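You operate a simulated robot arm through the tools that you are given. There is no shell and no other tool.

Carry out the task below with a simulated two-armed robot. There is one attempt and no reset: what you move stays moved.

## Task
Push the clear unmarked drawer shut. Pick up the green pole with one hand, pass it to the other hand and put it on the shelf under the patch table. Pull the glue well flap open. Do these in any order. Set down upright: green pole.

The check looks at the end state, three seconds after you hand in, the way a careful person would. Anything else that was tipped, shoved, dropped, spilled or broken makes it a failure.

## Robot
Two 7-joint arms with two-finger parallel grippers on one trunk, on a base that drives. Base frame: it is fixed to the floor where the robot stands at the start and does not move with it; the origin is under the middle of the robot, x ahead of it, y to its left, z up. Readings come in cm, rad, newtons and seconds.
The left shoulder is at the start at [5, 17.7, 112.9], the right one opposite. With the tool pointing down near the work surface each hand reaches from about 10 to 62 cm from the robot's upright axis, wherever it stands, measured 20 degrees to its own side. Places, roughly: clear unmarked drawer [300, -230, 120]; glue well flap [-140, -50, 100]; green pole [150, -550, 100]; shelf under the patch table [120, -580, 50]. Payload 3.43 kg a hand.
The TCP of each hand is the grasp point between the finger pads, 3.4 cm short of the fingertips. In the tool frame z runs along the fingers and y along their closing line. Largest opening 12.8 cm; finger width 2.4, thickness 1.2; the body of the gripper, 4.8 by 13 cm, starts 9.6 cm behind the TCP.
Orientation is that of the tool frame in the base frame, as a unit quaternion [w, x, y, z]. With the fingers straight down and closing along the base's y, the tool's x points along the base's -x, its y along +y and its z along -z.

## Interface
- The arms move only by the tool drive_tool. It takes "left_targets", "right_targets" or both (then of equal length, played together; a hand with none holds still); each is a list of rows, each a list of 7 numbers: the turn, a rotation vector about the tool's x, y, z in rad, then the shift along the tool's x, y, z in cm, then the gripper command, from -1 (shut) to 1 (fully open), values between in proportion. In form: [[ax, ay, az, tx, ty, tz, gripper], ...]. A call has 1 to 20 rows; each row shifts and turns the commanded pose from where the row before left it, along the tool's axes as they then stand. A row lasts 0.2 s, in which the tool goes at most 5 cm and 0.15 rad; a call with a longer step from one row to the next is refused whole, and so is a gripper value outside its range. A pose out of reach is approached as far as the arm can. The call stops where the force on the tool passes 40 N (or 10 N more than at its start, if that is more) or the arm is blocked; 0.2 s more then pass. Each finger travels about 10.8 cm/s and halts on what it meets, pressing with about 34 N; the grip force reading is that of the motor and also rises with nothing between the fingers. The clock runs only during rows and for 0.2 s after the last one: add rows that do not move to give the fingers time. It gives the time, the measured TCP pose, the force on the tool (base axes), the opening and the grip force at its end, in the units of the frame above (readings bear some noise), with the torque about the TCP (base axes, N m) and any sound that the robot's microphone picked up.
- Cameras (640 x 400 px; columns grow to the right, rows downward): "scene" is now at [16.79, 0.32, 133.11]; the picture's right is [-0.09, -1.00, 0.00], its down [-0.35, 0.03, -0.94] and it looks along [0.93, -0.09, -0.35] (base axes); focal length 214 px, centre (320, 200). "left" rides on the left gripper at [7.6, 1.1, -16] in its tool frame; the picture's right is [-0.15, 0.99, 0.00], its down [-0.88, -0.13, -0.46] and it looks along [-0.45, -0.07, 0.89] (tool axes); focal length 234 px, centre (320, 200). "right" rides on the right gripper at [7.6, -1.1, -16] in its tool frame; the picture's right is [0.15, 0.99, 0.00], its down [-0.88, 0.13, -0.46] and it looks along [-0.45, 0.07, 0.89] (tool axes); focal length 234 px, centre (320, 200). There is no depth. A picture from a camera that has moved, and an enlarged one, comes with that camera's place and axes in the base frame and with its lens. The place of the scene camera against the robot may be out by one fixed shift of up to 2.5 cm in any direction.
- snapshot(camera): a new picture of that camera. It takes no simulated time.
- lift_body(by): slides the trunk up (or, below 0, down) by that many cm; the arms and the scene camera ride with it, the base frame stays. It gives what a move gives, with no picture.
- base_move(legs): drives the robot by 1 to 6 legs, each [ahead, turn to the left] in cm and rad, along the robot's own axes; the way and the turn of a leg run together, so that a leg with both is an arc; at most 150 cm and 3.142 rad a leg. The arms and the cameras ride along, it lands a little off, and it stops where it bumps. It gives what a move gives.
- head_to(pan, tilt): turns the head with the scene camera to pan (to the left, within 1.396 rad either way) and tilt (down, from -0.506 to 1.204), counted from straight ahead of the robot. It gives what a move gives.
- close_up(camera, box): a new picture of the part [left, top, right, bottom] of that camera's present view, enlarged. It takes no simulated time.
- job_done(): hands the job in; it is judged then, once.

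Places have to be worked out from the pictures, the camera data and where the tool is seen. Open the grippers and draw the arms clear of the work before you hand the job in, unless the task says otherwise.

The tools are called after "Request:" as a command line: name --argument value ..., lists and objects as JSON in quotes. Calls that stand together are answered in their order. drive_tool: Moves the arms, as the interface text tells. Its arguments: {"type":"object","properties":{"left_targets":{"type":"array","items":{"type":"array","items":{"type":"number"}}},"right_targets":{"type":"array","items":{"type":"array","items":{"type":"number"}}}},"required":[]} The other tools are called the same way: lift_body (by) slides the trunk up or down; base_move (legs) drives the base; head_to (pan, tilt) turns the head that bears the scene camera; snapshot (camera) takes a picture; close_up (camera, box) takes an enlarged picture of a part of a camera's view; job_done () hands the job in.

At the start:

```text
clock: 0.0
left_tool_pos: [34.36, 14.52, 123.05]
left_orientation: [0.0, 0.002, 1.0, 0.0]
left_force: [0.1, -0.1, 0.2]
left_wrist_torque: [0.0, -0.03, 0.01]
left_finger_gap: 12.79
left_grasp_force: 0.0
right_tool_pos: [28.09, -11.86, 123.87]
right_orientation: [0.001, 0.002, 1.0, 0.0]
right_force: [0.5, 1.2, 0.2]
right_wrist_torque: [-0.01, 0.03, 0.0]
right_finger_gap: 12.8
right_grasp_force: 0.0
trunk travel left (down, up): [-30.0, 10.1]
robot x, y, heading: [-0.1, -0.08, 0.0]
head pan, tilt: [-0.093, 0.358]
```

scene: 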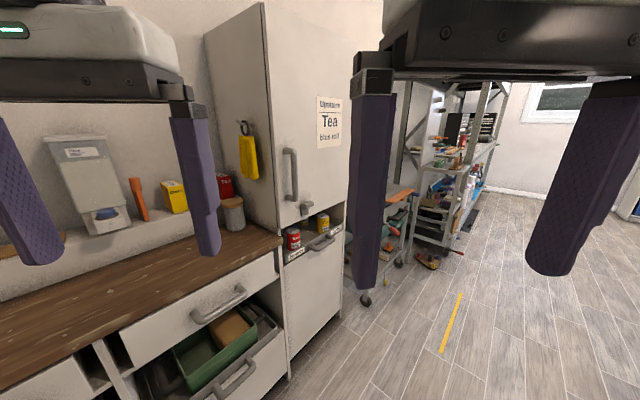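
right: 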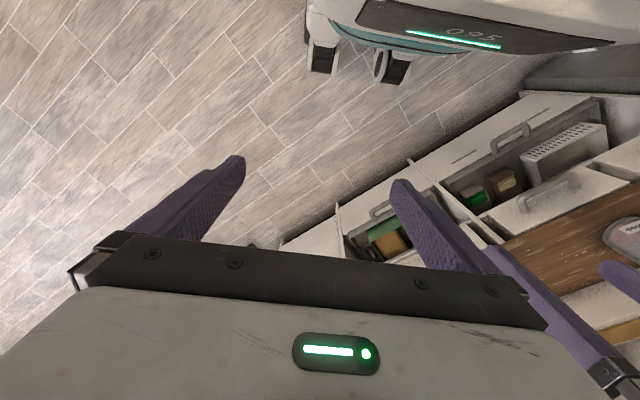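
left: 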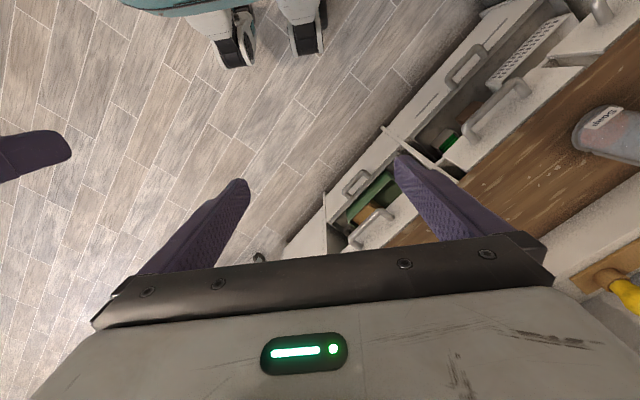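

I start by looking around: the scene shows a bench with drawers on the left and a shelf unit ahead. I pan the head to survey the room.

Request:
head_to --pan -0.7 --tilt 0.2

Request:
snapshot --camera "scene"

Request:
head_to --pan -1.39 --tilt 0.2

Request:
snapshot --camera "scene"

Request:
head_to --pan 0.7 --tilt 0.3

Request:
snapshot --camera "scene"

Request:
head_to --pan 1.39 --tilt 0.3

Request:
snapshot --camera "scene"

```text
clock: 1.0
left_tool_pos: [34.31, 14.55, 123.07]
left_orientation: [-0.001, 0.002, 1.0, 0.0]
left_force: [0.0, -0.1, 0.6]
left_wrist_torque: [-0.02, 0.01, 0.02]
left_finger_gap: 12.77
left_grasp_force: 0.0
right_tool_pos: [27.95, -12.04, 124.03]
right_orientation: [0.0, 0.002, 1.0, 0.0]
right_force: [0.1, -0.4, 0.0]
right_wrist_torque: [0.02, -0.02, 0.01]
right_finger_gap: 12.8
right_grasp_force: 0.1
trunk travel left (down, up): [-30.0, 10.1]
robot x, y, heading: [-0.02, 0.06, 0.004]
head pan, tilt: [-0.7, 0.201]
```

```text
taken
camera scene: at [14.65, -4.81, 134.58], right [-0.64, -0.77, 0.0], down [-0.15, 0.13, -0.98], along [0.75, -0.63, -0.2], focal length 214 px, centre (320, 200)
```

scene: 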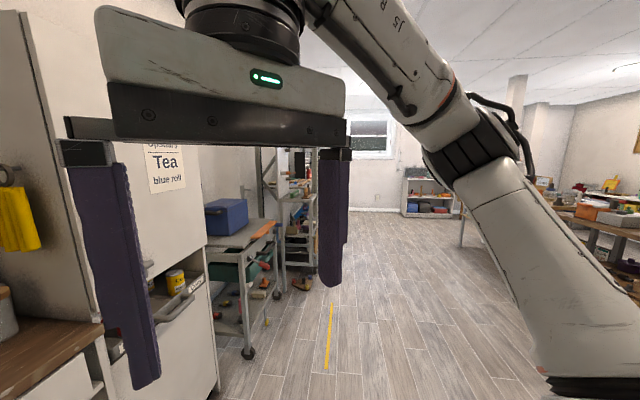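

```text
clock: 2.1
left_tool_pos: [34.28, 14.63, 123.14]
left_orientation: [0.0, 0.002, 1.0, 0.0]
left_force: [-0.1, 0.0, 0.0]
left_wrist_torque: [0.02, 0.04, 0.02]
left_finger_gap: 12.82
left_grasp_force: 0.1
right_tool_pos: [27.95, -12.01, 123.9]
right_orientation: [0.0, 0.003, 1.0, 0.0]
right_force: [-0.4, -0.4, -0.8]
right_wrist_torque: [-0.01, -0.03, 0.0]
right_finger_gap: 12.79
right_grasp_force: 0.0
trunk travel left (down, up): [-30.0, 10.1]
robot x, y, heading: [0.3, 0.04, -0.002]
head pan, tilt: [-1.389, 0.201]
```

```text
taken
camera scene: at [9.21, -7.97, 134.58], right [-0.98, -0.18, 0.0], down [-0.04, 0.2, -0.98], along [0.18, -0.96, -0.2], focal length 214 px, centre (320, 200)
```

scene: 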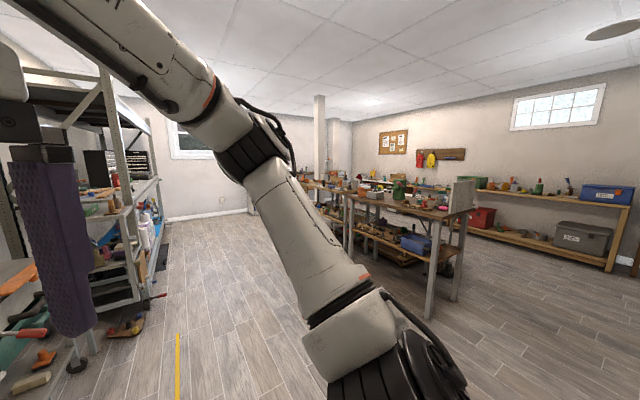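

```text
clock: 4.0
left_tool_pos: [34.19, 14.61, 122.93]
left_orientation: [-0.001, 0.001, 1.0, 0.0]
left_force: [-0.2, -0.6, 0.7]
left_wrist_torque: [0.01, -0.01, 0.01]
left_finger_gap: 12.79
left_grasp_force: 0.0
right_tool_pos: [28.05, -12.02, 123.93]
right_orientation: [-0.001, 0.001, 1.0, 0.0]
right_force: [-1.0, 1.1, 1.1]
right_wrist_torque: [0.02, 0.0, 0.0]
right_finger_gap: 12.78
right_grasp_force: 0.0
trunk travel left (down, up): [-30.0, 10.1]
robot x, y, heading: [0.2, -0.04, -0.003]
head pan, tilt: [0.7, 0.3]
```

```text
taken
camera scene: at [14.67, 7.2, 133.65], right [0.64, -0.77, 0.0], down [-0.23, -0.19, -0.96], along [0.73, 0.61, -0.3], focal length 214 px, centre (320, 200)
```

scene: 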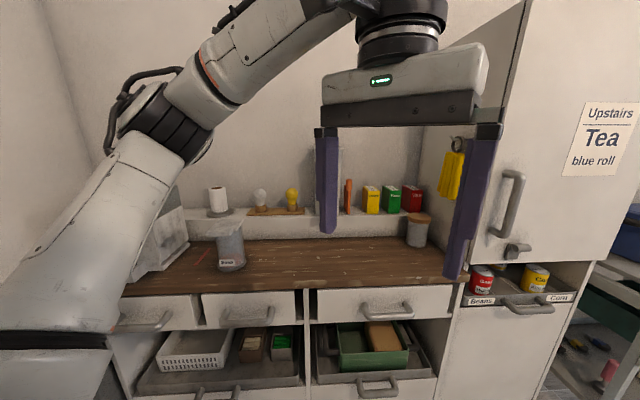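

```text
clock: 5.1
left_tool_pos: [34.29, 14.65, 122.92]
left_orientation: [0.0, 0.002, 1.0, 0.0]
left_force: [-0.8, -0.3, -0.5]
left_wrist_torque: [-0.01, 0.02, -0.01]
left_finger_gap: 12.79
left_grasp_force: 0.0
right_tool_pos: [28.02, -11.89, 124.1]
right_orientation: [0.0, 0.002, 1.0, -0.001]
right_force: [-0.2, -0.2, -0.6]
right_wrist_torque: [0.0, 0.03, -0.02]
right_finger_gap: 12.8
right_grasp_force: 0.0
trunk travel left (down, up): [-30.0, 10.1]
robot x, y, heading: [-0.01, 0.24, -0.002]
head pan, tilt: [1.389, 0.3]
```

```text
taken
camera scene: at [9.21, 10.37, 133.65], right [0.98, -0.18, 0.0], down [-0.05, -0.29, -0.96], along [0.17, 0.94, -0.3], focal length 214 px, centre (320, 200)
```

scene: 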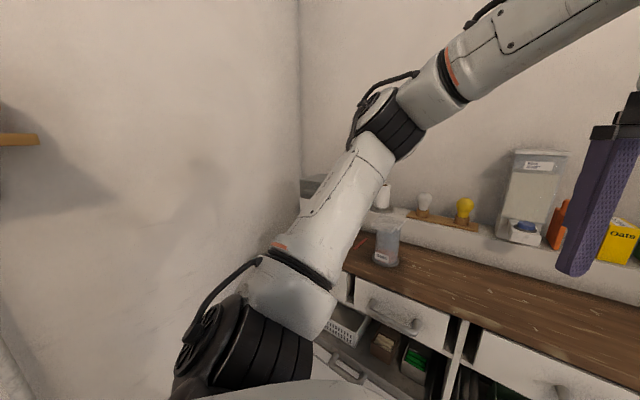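

The bench stands about 70 cm off diagonally ahead-left, so turning in place is safe. I turn right a quarter and look at what lies there.

Request:
base_move --legs '[[0, -1.57]]'

Request:
head_to --pan -0.9 --tilt 0.3

Request:
snapshot --camera "scene"

Request:
head_to --pan -1.39 --tilt 0.3

Request:
snapshot --camera "scene"

Request:
head_to --pan 0.0 --tilt 0.3

Request:
snapshot --camera "scene"

```text
clock: 9.4
left_tool_pos: [14.18, -34.42, 123.09]
left_orientation: [0.0, 0.712, 0.702, 0.0]
left_force: [0.2, -0.4, -0.5]
left_wrist_torque: [0.01, 0.04, -0.01]
left_finger_gap: 12.8
left_grasp_force: 0.1
right_tool_pos: [-12.33, -27.96, 124.08]
right_orientation: [0.0, 0.712, 0.702, -0.001]
right_force: [-0.2, -0.9, -0.5]
right_wrist_torque: [0.03, 0.0, -0.01]
right_finger_gap: 12.82
right_grasp_force: 0.0
trunk travel left (down, up): [-30.0, 10.1]
robot x, y, heading: [0.05, -0.06, -1.585]
head pan, tilt: [1.389, 0.3]
```

```text
clock: 11.5
left_tool_pos: [14.17, -34.56, 122.88]
left_orientation: [0.0, 0.713, 0.701, 0.0]
left_force: [-0.3, -0.8, -0.2]
left_wrist_torque: [0.03, 0.01, -0.01]
left_finger_gap: 12.8
left_grasp_force: 0.1
right_tool_pos: [-12.21, -27.95, 124.02]
right_orientation: [0.0, 0.712, 0.702, 0.0]
right_force: [-0.1, 0.0, 0.6]
right_wrist_torque: [-0.03, -0.04, -0.05]
right_finger_gap: 12.81
right_grasp_force: 0.2
trunk travel left (down, up): [-30.0, 10.1]
robot x, y, heading: [0.11, 0.41, -1.586]
head pan, tilt: [-0.901, 0.3]
```

```text
taken
camera scene: at [-6.95, -11.53, 133.65], right [-0.61, 0.79, 0.0], down [0.23, 0.18, -0.96], along [-0.76, -0.58, -0.3], focal length 214 px, centre (320, 200)
```

scene: 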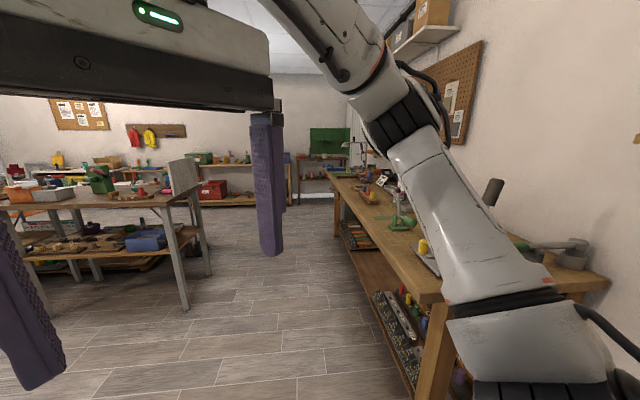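

```text
clock: 12.4
left_tool_pos: [14.18, -34.41, 123.0]
left_orientation: [-0.001, 0.713, 0.701, 0.0]
left_force: [-0.1, 0.3, -0.3]
left_wrist_torque: [0.01, 0.0, 0.01]
left_finger_gap: 12.8
left_grasp_force: 0.0
right_tool_pos: [-12.39, -27.87, 123.96]
right_orientation: [0.001, 0.713, 0.701, 0.0]
right_force: [-0.2, 0.6, 0.5]
right_wrist_torque: [0.04, 0.02, 0.01]
right_finger_gap: 12.8
right_grasp_force: 0.2
trunk travel left (down, up): [-30.0, 10.1]
robot x, y, heading: [0.13, -0.22, -1.581]
head pan, tilt: [-1.389, 0.3]
```

```text
taken
camera scene: at [-8.76, -7.39, 133.65], right [-0.17, 0.99, 0.0], down [0.29, 0.05, -0.96], along [-0.94, -0.16, -0.3], focal length 214 px, centre (320, 200)
```

scene: 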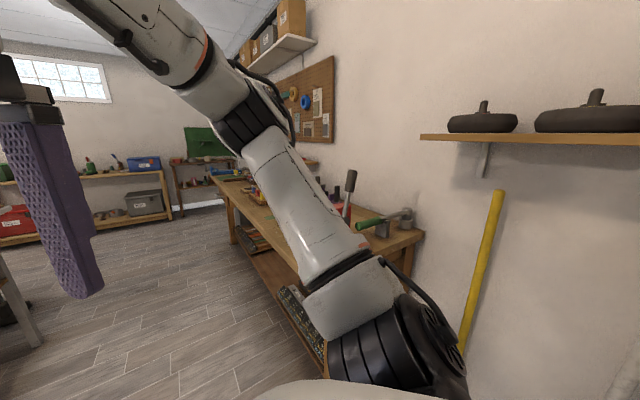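

```text
clock: 13.9
left_tool_pos: [14.29, -34.5, 123.07]
left_orientation: [0.0, 0.713, 0.701, 0.0]
left_force: [0.2, 0.3, 0.7]
left_wrist_torque: [0.02, -0.01, -0.02]
left_finger_gap: 12.8
left_grasp_force: 0.0
right_tool_pos: [-12.27, -27.92, 124.17]
right_orientation: [0.0, 0.713, 0.701, 0.0]
right_force: [-0.7, -0.2, 0.8]
right_wrist_torque: [-0.02, 0.01, -0.02]
right_finger_gap: 12.8
right_grasp_force: 0.0
trunk travel left (down, up): [-30.0, 10.1]
robot x, y, heading: [0.03, -0.39, -1.583]
head pan, tilt: [0.0, 0.3]
```

```text
taken
camera scene: at [0.32, -15.15, 133.65], right [-1.0, 0.01, 0.0], down [0.0, 0.3, -0.96], along [-0.01, -0.96, -0.3], focal length 214 px, centre (320, 200)
```

scene: 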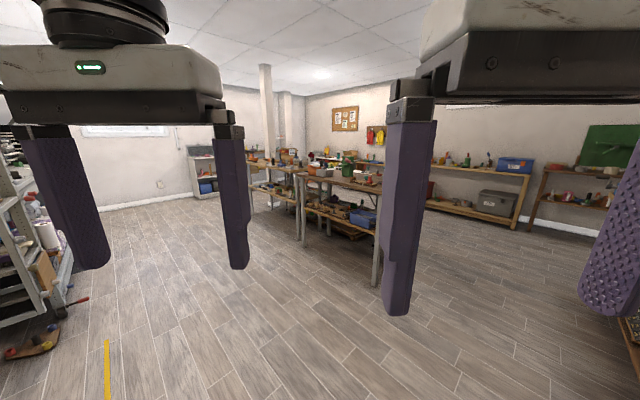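

The bench with the vise lies to the west; its front edge runs from about (-62,-18) to (-196,-142), with the glue well around (-140,-50). I drive to a standoff about 1 m in front of it, facing it.

Request:
base_move --legs '[[0, -0.52], [130, 0], [0, -1.86]]'

Request:
head_to --pan 0.0 --tilt 0.5

Request:
snapshot --camera "scene"

```text
clock: 26.5
left_tool_pos: [-99.48, -96.43, 123.08]
left_orientation: [0.0, 0.912, -0.41, 0.0]
left_force: [-0.9, 0.0, 0.1]
left_wrist_torque: [-0.01, 0.02, -0.01]
left_finger_gap: 12.83
left_grasp_force: 0.1
right_tool_pos: [-75.6, -83.47, 124.0]
right_orientation: [0.0, 0.912, -0.41, -0.001]
right_force: [-0.5, -0.3, 0.9]
right_wrist_torque: [0.0, 0.0, -0.02]
right_finger_gap: 12.76
right_grasp_force: 0.2
trunk travel left (down, up): [-30.0, 10.1]
robot x, y, heading: [-65.95, -112.59, 2.3]
head pan, tilt: [0.0, 0.3]
```

```text
clock: 27.2
left_tool_pos: [-99.47, -96.58, 123.1]
left_orientation: [0.0, 0.912, -0.409, -0.001]
left_force: [-0.5, -0.3, -1.0]
left_wrist_torque: [0.02, -0.02, 0.0]
left_finger_gap: 12.81
left_grasp_force: 0.0
right_tool_pos: [-75.57, -83.53, 124.05]
right_orientation: [0.0, 0.912, -0.41, 0.0]
right_force: [-0.5, 0.7, -0.2]
right_wrist_torque: [0.0, 0.03, -0.01]
right_finger_gap: 12.8
right_grasp_force: 0.1
trunk travel left (down, up): [-30.0, 10.1]
robot x, y, heading: [-65.67, -112.64, 2.302]
head pan, tilt: [0.0, 0.499]
```

```text
taken
camera scene: at [-75.98, -99.2, 131.82], right [0.75, 0.67, 0.0], down [0.32, -0.36, -0.88], along [-0.59, 0.65, -0.48], focal length 214 px, centre (320, 200)
```

scene: 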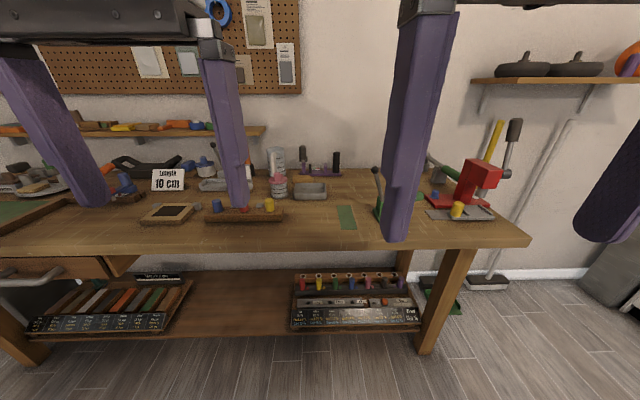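

The bench is in view; the flap should project around pixel (282,174). I enlarge that area.

Request:
close_up --camera "scene" --box '[180, 120, 400, 257]'

Request:
close_up --camera "scene" --box '[0, 120, 220, 257]'

Request:
close_up --camera "scene" --box '[360, 120, 580, 257]'

```text
2.91 times, centred on (290, 188) of scene
camera zoom: at [-75.98, -99.2, 131.82], right [0.75, 0.67, 0.0], down [0.32, -0.36, -0.88], along [-0.59, 0.65, -0.48], focal length 624 px, centre (407, 234)
```

zoom: 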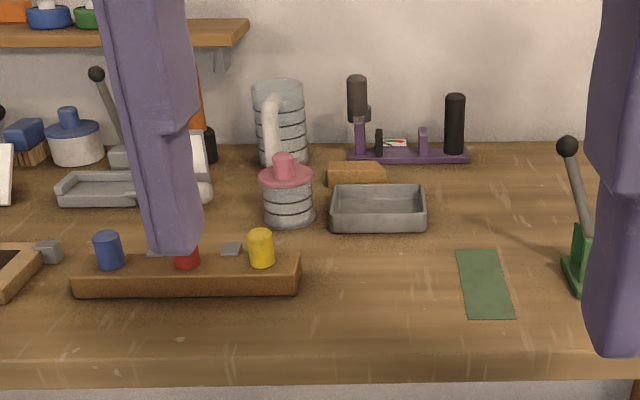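

```text
2.91 times, centred on (110, 188) of scene
camera zoom: at [-75.98, -99.2, 131.82], right [0.75, 0.67, 0.0], down [0.32, -0.36, -0.88], along [-0.59, 0.65, -0.48], focal length 624 px, centre (931, 234)
```

zoom: 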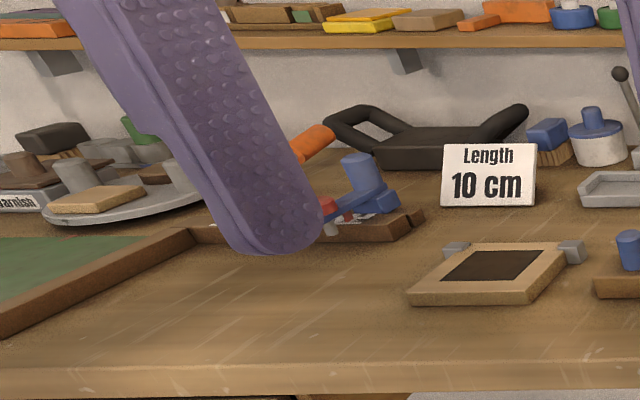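

```text
2.91 times, centred on (470, 188) of scene
camera zoom: at [-75.98, -99.2, 131.82], right [0.75, 0.67, 0.0], down [0.32, -0.36, -0.88], along [-0.59, 0.65, -0.48], focal length 624 px, centre (-116, 234)
```

zoom: 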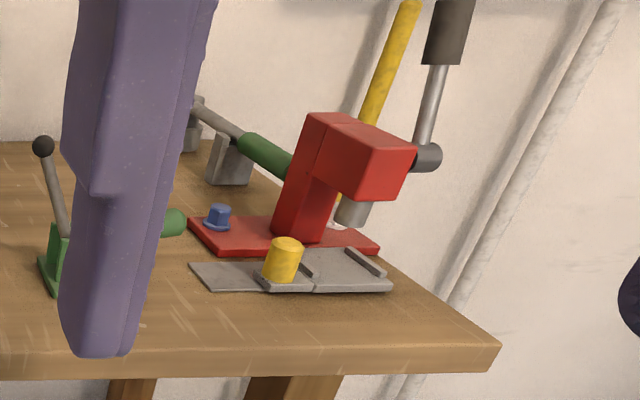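

The fingers hide part of the bench, so I spread both hands outward 20 cm and look again.

Request:
drive_tool --left_targets '[[0, 0, 0, 0, 5, 0, 1], [0, 0, 0, 0, 5, 0, 1], [0, 0, 0, 0, 5, 0, 1], [0, 0, 0, 0, 5, 0, 1], [0, 0, 0, 0, 0, 0, 1]]' --right_targets '[[0, 0, 0, 0, -5, 0, 1], [0, 0, 0, 0, -5, 0, 1], [0, 0, 0, 0, -5, 0, 1], [0, 0, 0, 0, -5, 0, 1], [0, 0, 0, 0, 0, 0, 1]]'

Request:
snapshot --camera "scene"

Request:
close_up --camera "scene" --box '[180, 120, 400, 257]'

```text
clock: 28.4
left_tool_pos: [-114.47, -110.12, 123.0]
left_orientation: [-0.001, 0.912, -0.41, 0.0]
left_force: [-0.5, 0.2, 0.3]
left_wrist_torque: [0.03, 0.02, 0.0]
left_finger_gap: 12.79
left_grasp_force: 0.1
right_tool_pos: [-62.64, -70.18, 122.51]
right_orientation: [0.0, 0.912, -0.409, 0.0]
right_force: [-0.9, 0.6, 0.0]
right_wrist_torque: [0.01, 0.04, -0.03]
right_finger_gap: 12.79
right_grasp_force: 0.1
right hand out of reach, approached as far as the arm can: row 4
trunk travel left (down, up): [-30.0, 10.1]
robot x, y, heading: [-65.37, -112.3, 2.298]
head pan, tilt: [0.0, 0.499]
```

```text
taken
camera scene: at [-75.96, -99.22, 131.82], right [0.75, 0.67, 0.0], down [0.32, -0.36, -0.88], along [-0.59, 0.65, -0.48], focal length 214 px, centre (320, 200)
```

scene: 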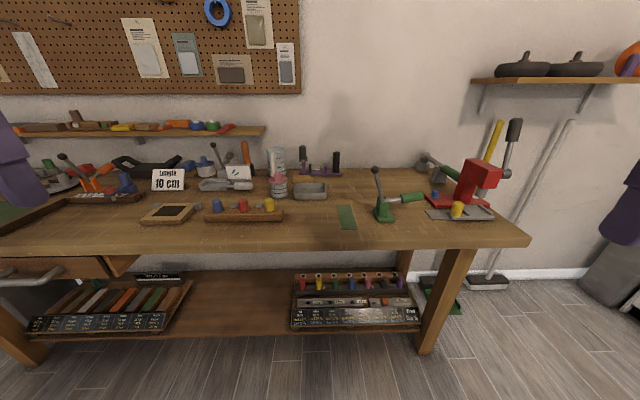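

```text
2.91 times, centred on (290, 188) of scene
camera zoom: at [-75.96, -99.22, 131.82], right [0.75, 0.67, 0.0], down [0.32, -0.36, -0.88], along [-0.59, 0.65, -0.48], focal length 624 px, centre (407, 234)
```

zoom: 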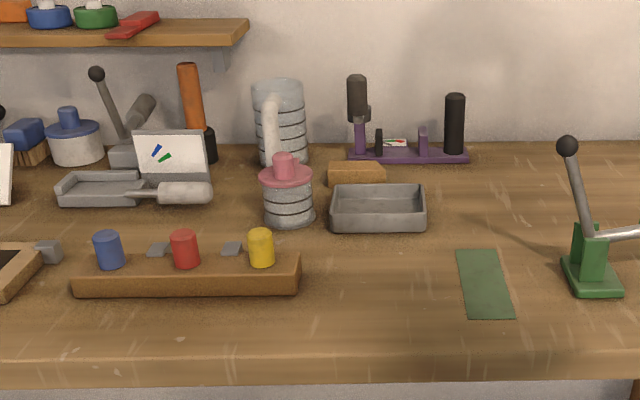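

The jar with the pink lid on the bench projects exactly where the glue well should be, near (-141,-52). I look down at my own base to learn its footprint before driving closer.

Request:
head_to --pan 0.0 --tilt 1.2

Request:
snapshot --camera "scene"

Request:
snapshot --camera "right"

Request:
snapshot --camera "left"

```text
clock: 29.5
left_tool_pos: [-114.56, -109.99, 122.94]
left_orientation: [0.001, 0.912, -0.41, 0.0]
left_force: [-0.5, -0.4, 0.2]
left_wrist_torque: [-0.01, -0.02, -0.02]
left_finger_gap: 12.81
left_grasp_force: 0.1
right_tool_pos: [-62.79, -70.16, 122.47]
right_orientation: [0.0, 0.912, -0.41, 0.0]
right_force: [-0.2, 0.3, 0.1]
right_wrist_torque: [0.02, 0.01, -0.02]
right_finger_gap: 12.78
right_grasp_force: 0.1
trunk travel left (down, up): [-30.0, 10.1]
robot x, y, heading: [-65.41, -111.96, 2.299]
head pan, tilt: [0.0, 1.201]
```

```text
taken
camera scene: at [-73.64, -101.81, 126.45], right [0.75, 0.67, 0.0], down [0.62, -0.69, -0.36], along [-0.24, 0.27, -0.93], focal length 214 px, centre (320, 200)
```

scene: 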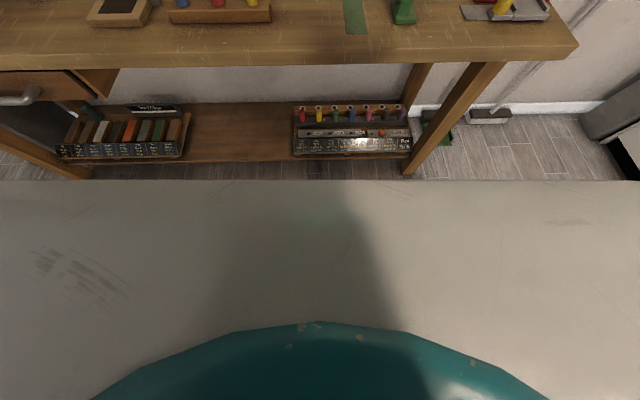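

```text
taken
camera right: at [-56.74, -74.99, 138.44], right [-0.64, -0.77, 0.0], down [-0.68, 0.57, 0.46], along [-0.35, 0.29, -0.89], focal length 234 px, centre (320, 200)
```

right: 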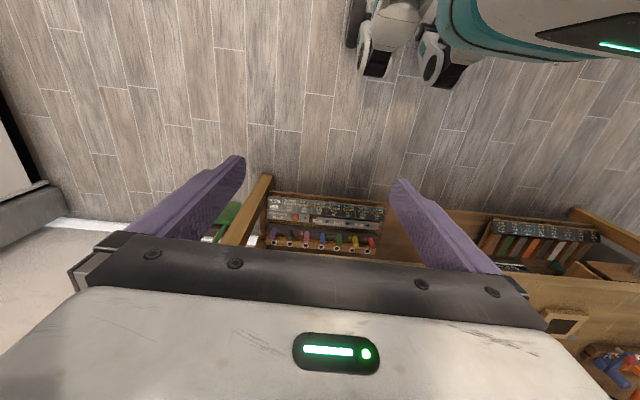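

```text
taken
camera left: at [-110.42, -116.45, 139.08], right [-0.84, -0.55, 0.0], down [-0.49, 0.74, 0.46], along [-0.25, 0.38, -0.89], focal length 234 px, centre (320, 200)
```

left: 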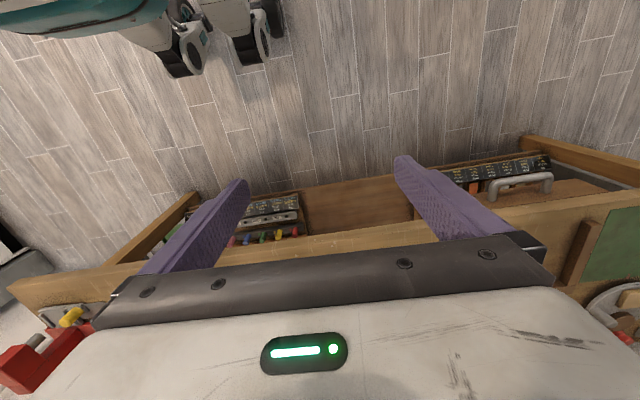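

The torso seems to extend only ~20 cm ahead of its axis, and the bench edge is ~68 cm away. I drive 30 cm closer and look at the glue well from above.

Request:
base_move --legs '[[30, 0]]'

Request:
head_to --pan 0.25 --tilt 0.6

Request:
snapshot --camera "scene"

Request:
close_up --camera "scene" --box '[240, 100, 400, 200]'

```text
clock: 31.5
left_tool_pos: [-134.45, -87.75, 123.02]
left_orientation: [0.0, 0.912, -0.41, 0.0]
left_force: [-1.1, -0.5, 1.0]
left_wrist_torque: [-0.03, -0.02, -0.02]
left_finger_gap: 12.8
left_grasp_force: 0.0
right_tool_pos: [-82.53, -47.74, 122.38]
right_orientation: [0.001, 0.912, -0.41, 0.0]
right_force: [-0.4, -0.1, 0.2]
right_wrist_torque: [-0.03, 0.0, -0.04]
right_finger_gap: 12.77
right_grasp_force: 0.1
trunk travel left (down, up): [-30.0, 10.1]
robot x, y, heading: [-85.75, -89.74, 2.3]
head pan, tilt: [0.0, 1.201]
```

```text
clock: 32.5
left_tool_pos: [-134.43, -87.77, 123.06]
left_orientation: [0.0, 0.912, -0.41, -0.001]
left_force: [-0.6, -0.4, -0.1]
left_wrist_torque: [0.02, 0.01, -0.04]
left_finger_gap: 12.78
left_grasp_force: 0.1
right_tool_pos: [-82.65, -47.8, 122.59]
right_orientation: [0.0, 0.912, -0.41, 0.0]
right_force: [0.4, 0.5, 0.5]
right_wrist_torque: [0.05, -0.03, 0.01]
right_finger_gap: 12.78
right_grasp_force: 0.0
trunk travel left (down, up): [-30.0, 10.1]
robot x, y, heading: [-85.38, -90.4, 2.304]
head pan, tilt: [0.25, 0.6]
```

```text
taken
camera scene: at [-97.15, -78.79, 130.9], right [0.56, 0.83, 0.0], down [0.47, -0.32, -0.82], along [-0.68, 0.46, -0.57], focal length 214 px, centre (320, 200)
```

scene: 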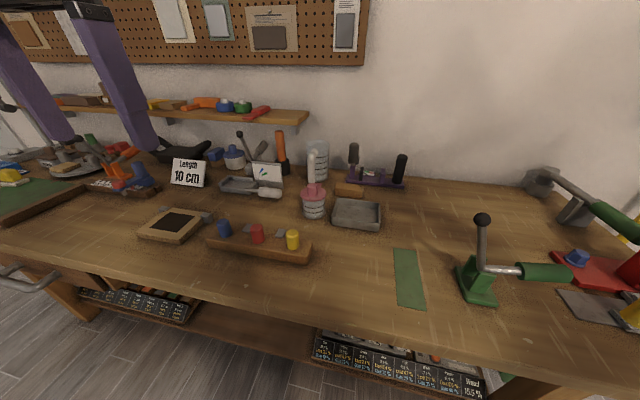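

```text
4.00 times, centred on (320, 150) of scene
camera zoom: at [-97.15, -78.79, 130.9], right [0.56, 0.83, 0.0], down [0.47, -0.32, -0.82], along [-0.68, 0.46, -0.57], focal length 858 px, centre (320, 400)
```

zoom: 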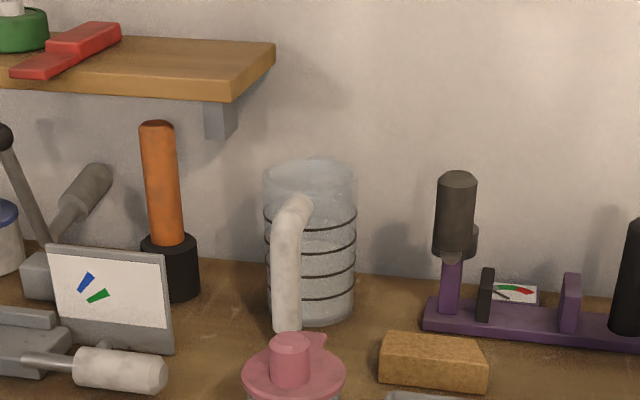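

I zoom in on the pink-lidded jar and the other levers for detail.

Request:
close_up --camera "scene" --box '[270, 140, 390, 240]'

Request:
close_up --camera "scene" --box '[200, 120, 300, 205]'

Request:
close_up --camera "scene" --box '[440, 150, 640, 320]'

Request:
close_up --camera "scene" --box '[0, 100, 200, 220]'

```text
4.00 times, centred on (330, 190) of scene
camera zoom: at [-97.15, -78.79, 130.9], right [0.56, 0.83, 0.0], down [0.47, -0.32, -0.82], along [-0.68, 0.46, -0.57], focal length 858 px, centre (280, 240)
```

zoom: 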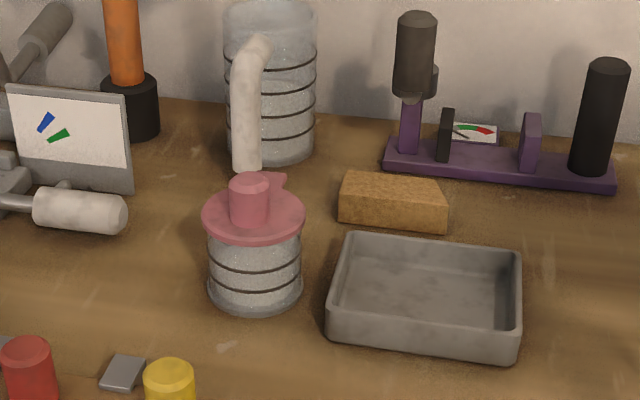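

```text
4.71 times, centred on (250, 162) of scene
camera zoom: at [-97.15, -78.79, 130.9], right [0.56, 0.83, 0.0], down [0.47, -0.32, -0.82], along [-0.68, 0.46, -0.57], focal length 1009 px, centre (649, 376)
```

zoom: 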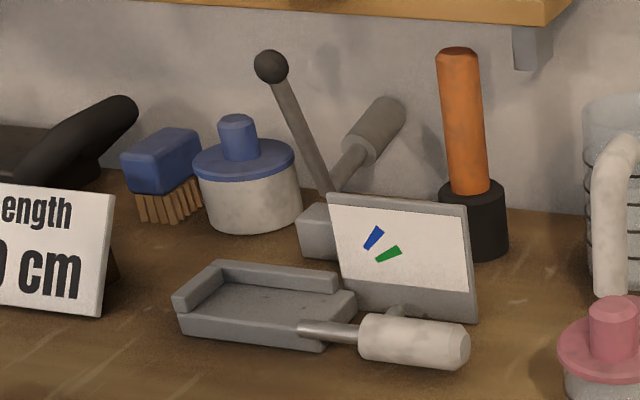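

```text
2.35 times, centred on (540, 235) of scene
camera zoom: at [-97.15, -78.79, 130.9], right [0.56, 0.83, 0.0], down [0.47, -0.32, -0.82], along [-0.68, 0.46, -0.57], focal length 505 px, centre (-198, 118)
```

zoom: 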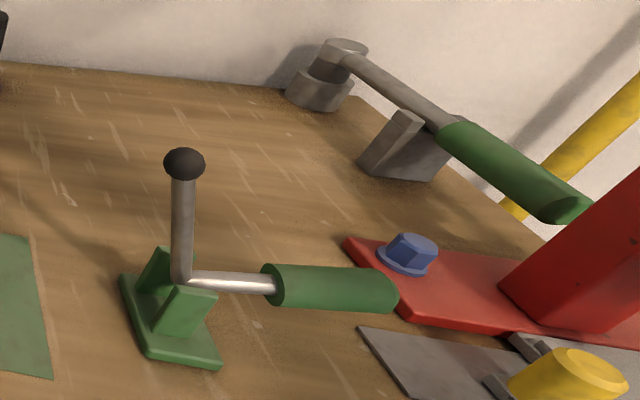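

```text
3.20 times, centred on (100, 160) of scene
camera zoom: at [-97.15, -78.79, 130.9], right [0.56, 0.83, 0.0], down [0.47, -0.32, -0.82], along [-0.68, 0.46, -0.57], focal length 686 px, centre (1024, 328)
```

zoom: 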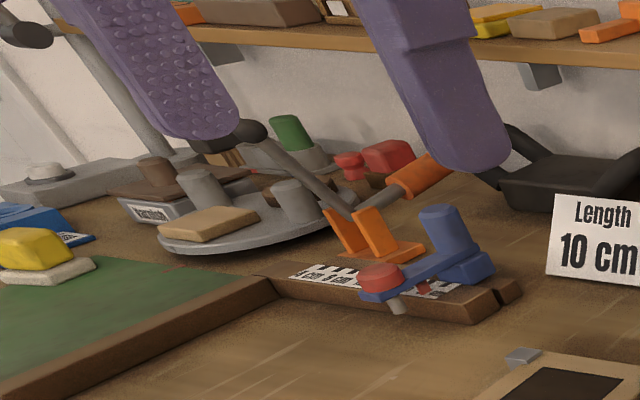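

The pink-lidded jar, with a hinge tab at its rear, matches the glue well; its lid is the flap. Before driving closer I check my own base's footprint in the wrist cameras.

Request:
close_up --camera "right" --box '[240, 0, 640, 220]'

Request:
close_up --camera "left" --box '[0, 0, 400, 220]'

```text
1.60 times, centred on (440, 110) of right
camera zoom: at [-76.62, -52.73, 138.45], right [-0.64, -0.77, 0.0], down [-0.68, 0.57, 0.46], along [-0.35, 0.29, -0.89], focal length 375 px, centre (128, 344)
```

zoom: 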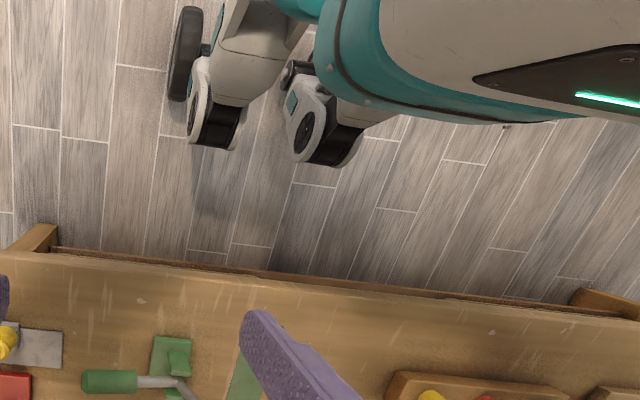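

```text
1.60 times, centred on (200, 110) of left
camera zoom: at [-130.33, -94.18, 139.09], right [-0.84, -0.55, 0.0], down [-0.49, 0.74, 0.46], along [-0.25, 0.38, -0.89], focal length 375 px, centre (512, 344)
```

zoom: 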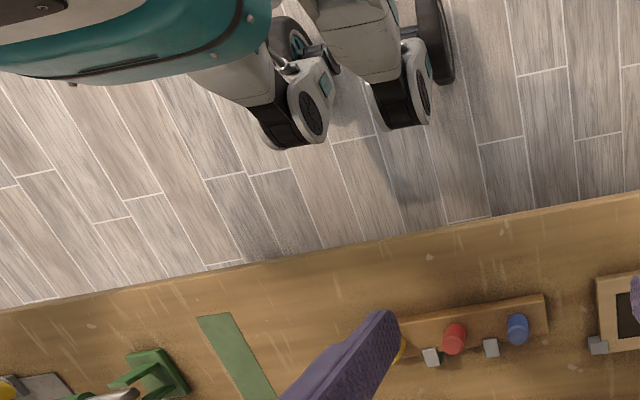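

The wheeled legs reach about 18 cm ahead and the bench edge is ~37 cm off. I drive 13 cm closer so the jar sits about 52 cm ahead and 15 cm left.

Request:
base_move --legs '[[12.5, 0]]'

Request:
head_to --pan 0.3 --tilt 0.75

Request:
snapshot --camera "scene"

Request:
snapshot --camera "left"

```text
clock: 33.8
left_tool_pos: [-142.88, -78.34, 122.93]
left_orientation: [-0.001, 0.912, -0.41, 0.0]
left_force: [0.0, 0.5, -1.0]
left_wrist_torque: [-0.04, -0.04, 0.01]
left_finger_gap: 12.79
left_grasp_force: 0.1
right_tool_pos: [-90.95, -38.44, 122.41]
right_orientation: [0.0, 0.912, -0.411, 0.0]
right_force: [0.1, 0.4, -0.5]
right_wrist_torque: [0.01, -0.02, -0.01]
right_finger_gap: 12.82
right_grasp_force: 0.0
trunk travel left (down, up): [-30.0, 10.1]
robot x, y, heading: [-94.12, -81.12, 2.299]
head pan, tilt: [0.25, 0.6]
```

```text
clock: 34.5
left_tool_pos: [-142.68, -78.38, 123.01]
left_orientation: [0.0, 0.912, -0.41, 0.0]
left_force: [0.0, 0.6, -0.7]
left_wrist_torque: [-0.03, 0.0, -0.02]
left_finger_gap: 12.78
left_grasp_force: 0.0
right_tool_pos: [-90.81, -38.62, 122.46]
right_orientation: [0.0, 0.912, -0.411, -0.001]
right_force: [0.1, -0.5, 0.3]
right_wrist_torque: [-0.02, -0.01, -0.02]
right_finger_gap: 12.78
right_grasp_force: 0.0
trunk travel left (down, up): [-30.0, 10.1]
robot x, y, heading: [-93.92, -80.99, 2.296]
head pan, tilt: [0.3, 0.75]
```

```text
taken
camera scene: at [-105.21, -70.16, 129.62], right [0.52, 0.86, 0.0], down [0.58, -0.35, -0.73], along [-0.63, 0.38, -0.68], focal length 214 px, centre (320, 200)
```

scene: 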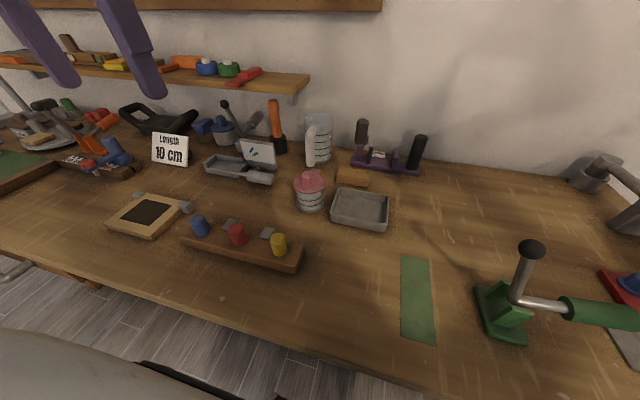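

```text
taken
camera left: at [-138.61, -84.89, 139.1], right [-0.84, -0.55, 0.0], down [-0.49, 0.75, 0.46], along [-0.25, 0.38, -0.89], focal length 234 px, centre (320, 200)
```

left: 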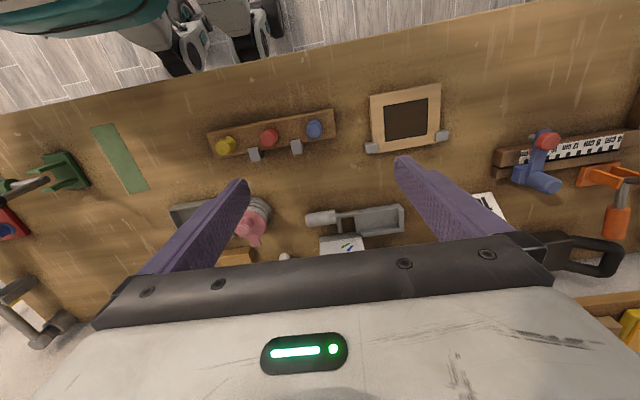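

I enlarge the jar in both cameras to find the hinge direction and lid geometry.

Request:
close_up --camera "scene" --box '[270, 110, 390, 230]'

Request:
close_up --camera "left" --box '[190, 170, 310, 270]'

```text
3.33 times, centred on (330, 170) of scene
camera zoom: at [-105.21, -70.16, 129.62], right [0.52, 0.86, 0.0], down [0.58, -0.35, -0.73], along [-0.63, 0.38, -0.68], focal length 715 px, centre (287, 300)
```

zoom: 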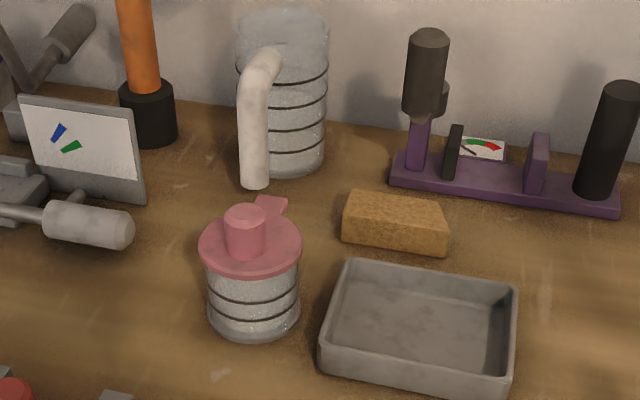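

```text
4.00 times, centred on (250, 220) of left
camera zoom: at [-138.61, -84.89, 139.1], right [-0.84, -0.55, 0.0], down [-0.49, 0.75, 0.46], along [-0.25, 0.38, -0.89], focal length 937 px, centre (600, 120)
```

zoom: 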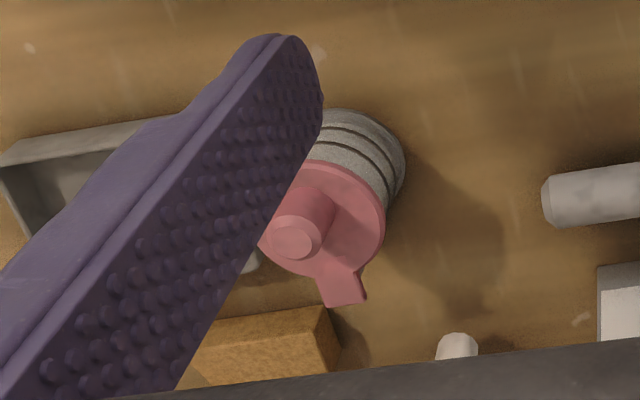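

The hinge tab points straight toward the wall (about 130° in base axes), so the lid opens away from me. I bring the left hand over toward the jar, staying high, to measure it with the wrist camera.

Request:
drive_tool --left_targets '[[0, 0, 0, -3, -4, 0, 1], [0, 0, 0, -3, -4, 0, 1], [0, 0, 0, -3, -4, 0, 1], [0, 0, 0, -2, -4, 0, 1], [0, 0, 0, 0, 0, 0, 1]]'

Request:
snapshot --camera "left"

Request:
close_up --camera "left" --box '[240, 160, 400, 260]'

```text
clock: 35.7
left_tool_pos: [-138.18, -59.6, 123.2]
left_orientation: [0.0, 0.912, -0.41, 0.001]
left_force: [0.2, -0.5, -0.9]
left_wrist_torque: [0.01, -0.03, -0.02]
left_finger_gap: 12.81
left_grasp_force: 0.1
right_tool_pos: [-90.91, -38.59, 122.41]
right_orientation: [-0.001, 0.912, -0.411, 0.001]
right_force: [-0.2, -0.5, 0.3]
right_wrist_torque: [0.03, -0.04, -0.03]
right_finger_gap: 12.81
right_grasp_force: 0.1
trunk travel left (down, up): [-30.0, 10.1]
robot x, y, heading: [-93.53, -80.56, 2.302]
head pan, tilt: [0.3, 0.75]
```

```text
taken
camera left: at [-134.08, -66.0, 139.16], right [-0.84, -0.55, 0.0], down [-0.49, 0.74, 0.46], along [-0.25, 0.38, -0.89], focal length 234 px, centre (320, 200)
```

left: 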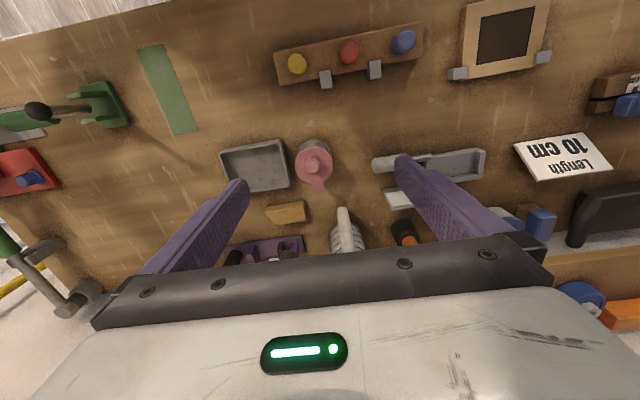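

```text
4.00 times, centred on (320, 210) of left
camera zoom: at [-134.08, -66.0, 139.16], right [-0.84, -0.55, 0.0], down [-0.49, 0.74, 0.46], along [-0.25, 0.38, -0.89], focal length 937 px, centre (320, 160)
```

zoom: 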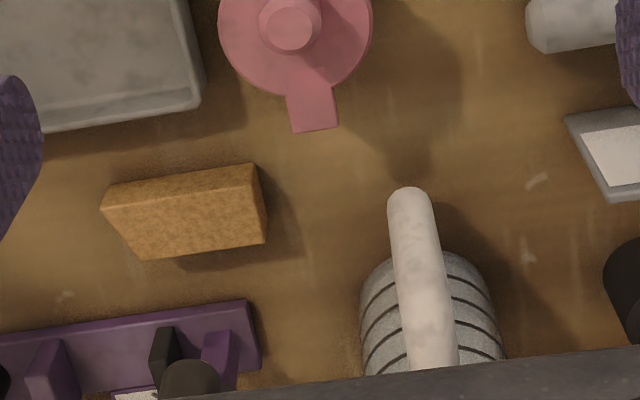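

I enlarge the lid itself for accurate pixel measurements.

Request:
close_up --camera "left" --box '[260, 120, 380, 195]'

```text
5.33 times, centred on (320, 158) of left
camera zoom: at [-134.08, -66.0, 139.16], right [-0.84, -0.55, 0.0], down [-0.49, 0.74, 0.46], along [-0.25, 0.38, -0.89], focal length 1249 px, centre (320, 427)
```

zoom: 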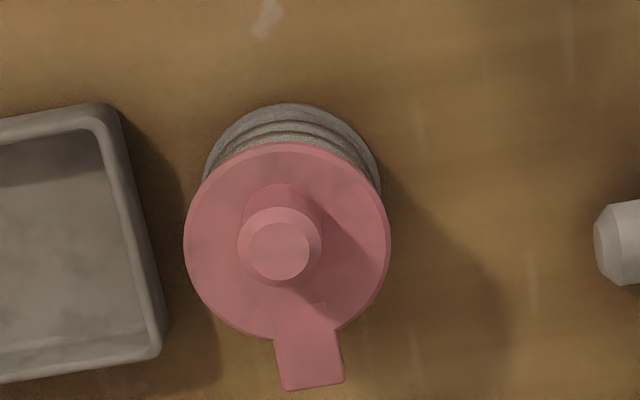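

From two wrist views the lid centre is about 6.4 cm ahead and 2.3 cm right of the left TCP at z≈96.5, with the knob (2.7 cm wide, top z≈99.3) slightly nearer. I move above it with a narrowed opening and check the alignment.

Request:
drive_tool --left_targets '[[0, 0, 0, -3, -1.2, 0, 0.4], [0, 0, 0, -2.7, -1.1, 3, -0.1], [0, 0, 0, 0, 0, 4, -0.1], [0, 0, 0, 0, 0, 4, -0.1], [0, 0, 0, 0, 0, 3, -0.1], [0, 0, 0, 0, 0, 0, -0.1], [0, 0, 0, 0, 0, 0, -0.1]]'

Request:
snapshot --camera "left"

Request:
close_up --camera "left" --box '[240, 60, 400, 160]'

Request:
close_up --camera "scene" --box '[250, 80, 410, 230]'

```text
clock: 37.3
left_tool_pos: [-140.15, -53.75, 108.98]
left_orientation: [0.001, 0.912, -0.41, 0.0]
left_force: [0.3, 0.2, 0.2]
left_wrist_torque: [0.04, -0.04, 0.01]
left_finger_gap: 5.78
left_grasp_force: 0.1
right_tool_pos: [-90.95, -38.62, 122.55]
right_orientation: [0.0, 0.912, -0.411, 0.0]
right_force: [0.8, 0.4, 0.1]
right_wrist_torque: [-0.01, 0.01, 0.0]
right_finger_gap: 12.79
right_grasp_force: 0.1
trunk travel left (down, up): [-30.0, 10.1]
robot x, y, heading: [-93.77, -80.99, 2.306]
head pan, tilt: [0.3, 0.75]
```

```text
taken
camera left: at [-136.11, -60.29, 125.1], right [-0.84, -0.55, 0.0], down [-0.49, 0.74, 0.46], along [-0.25, 0.38, -0.89], focal length 234 px, centre (320, 200)
```

left: 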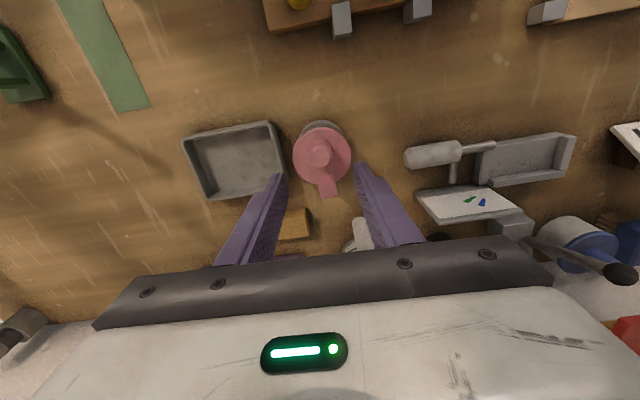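

```text
4.00 times, centred on (320, 110) of left
camera zoom: at [-136.11, -60.29, 125.1], right [-0.84, -0.55, 0.0], down [-0.49, 0.74, 0.46], along [-0.25, 0.38, -0.89], focal length 937 px, centre (320, 560)
```

zoom: 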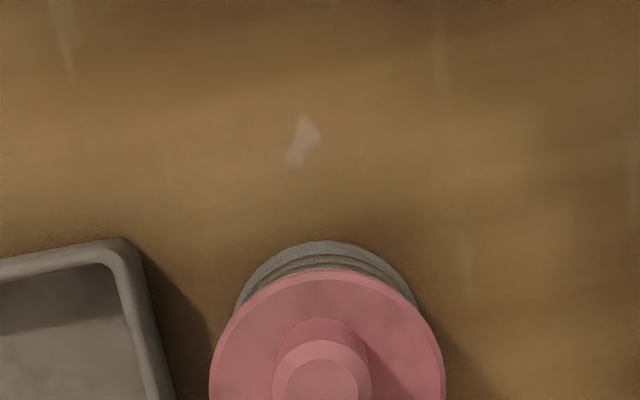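

```text
2.67 times, centred on (330, 155) of scene
camera zoom: at [-105.22, -70.16, 129.61], right [0.52, 0.86, 0.0], down [0.58, -0.35, -0.73], along [-0.63, 0.38, -0.68], focal length 572 px, centre (293, 320)
```

zoom: 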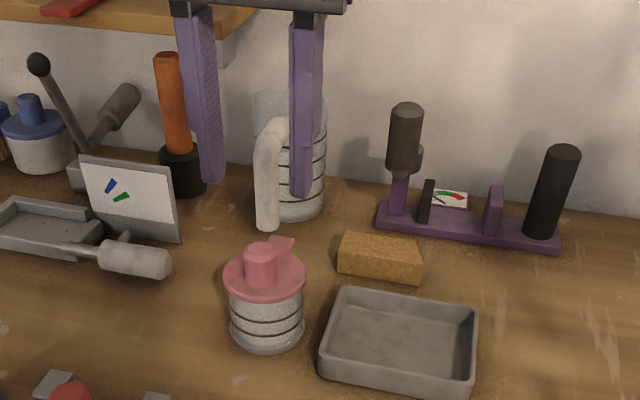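

I enlarge the lid again from this nearer viewpoint to refine the knob's position.

Request:
close_up --camera "left" --box '[260, 110, 380, 210]'

```text
4.00 times, centred on (320, 160) of left
camera zoom: at [-136.11, -60.29, 125.1], right [-0.84, -0.55, 0.0], down [-0.49, 0.74, 0.46], along [-0.25, 0.38, -0.89], focal length 937 px, centre (320, 360)
```

zoom: 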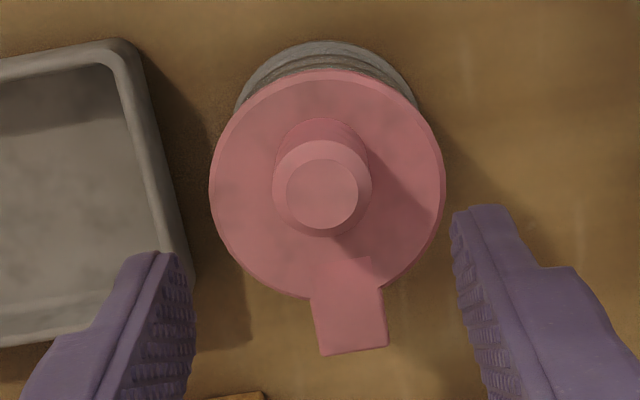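

The knob is centred between the fingers within 0.3 cm. I lower so that the fingertips sit about 0.8 cm above the lid plate, watching the force.

Request:
drive_tool --left_targets '[[0, 0, 0, -0.3, 0, 3, -0.1], [0, 0, 0, 0, 0, 3, -0.1], [0, 0, 0, 0, 0, 1.0, -0.1], [0, 0, 0, 0, 0, 0.8, -0.1], [0, 0, 0, 0, 0, 0, -0.1]]'

Request:
close_up --camera "left" --box '[220, 60, 420, 200]'

Request:
close_up --camera "scene" --box '[250, 120, 370, 220]'

```text
clock: 38.5
left_tool_pos: [-140.38, -53.57, 101.42]
left_orientation: [0.0, 0.912, -0.41, 0.0]
left_force: [-0.6, 0.4, 0.7]
left_wrist_torque: [0.0, 0.01, -0.02]
left_finger_gap: 5.76
left_grasp_force: 0.0
right_tool_pos: [-90.78, -38.53, 122.46]
right_orientation: [0.0, 0.912, -0.411, 0.0]
right_force: [0.2, -0.6, 0.5]
right_wrist_torque: [0.01, -0.01, 0.02]
right_finger_gap: 12.8
right_grasp_force: 0.0
trunk travel left (down, up): [-30.0, 10.1]
robot x, y, heading: [-93.98, -80.91, 2.299]
head pan, tilt: [0.3, 0.75]
```

```text
2.86 times, centred on (320, 130) of left
camera zoom: at [-136.2, -59.99, 117.29], right [-0.84, -0.55, 0.0], down [-0.49, 0.74, 0.46], along [-0.25, 0.38, -0.89], focal length 669 px, centre (320, 400)
```

zoom: 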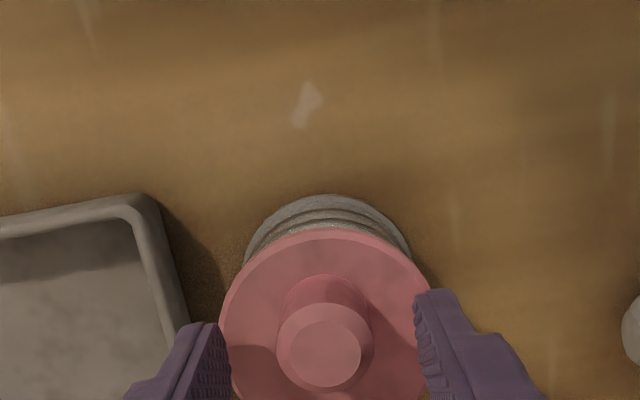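

```text
4.00 times, centred on (310, 170) of scene
camera zoom: at [-105.21, -70.16, 129.62], right [0.52, 0.86, 0.0], down [0.58, -0.35, -0.73], along [-0.63, 0.38, -0.68], focal length 858 px, centre (360, 320)
```

zoom: 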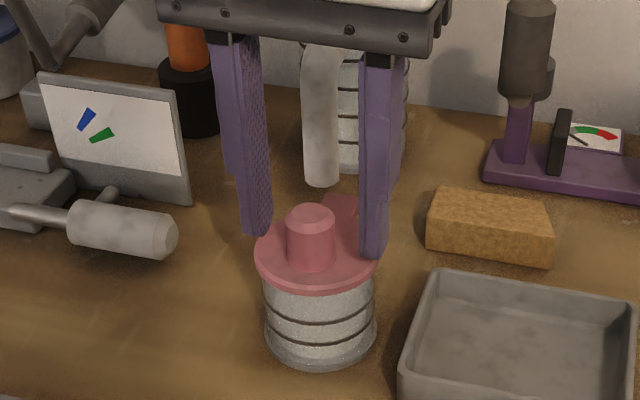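

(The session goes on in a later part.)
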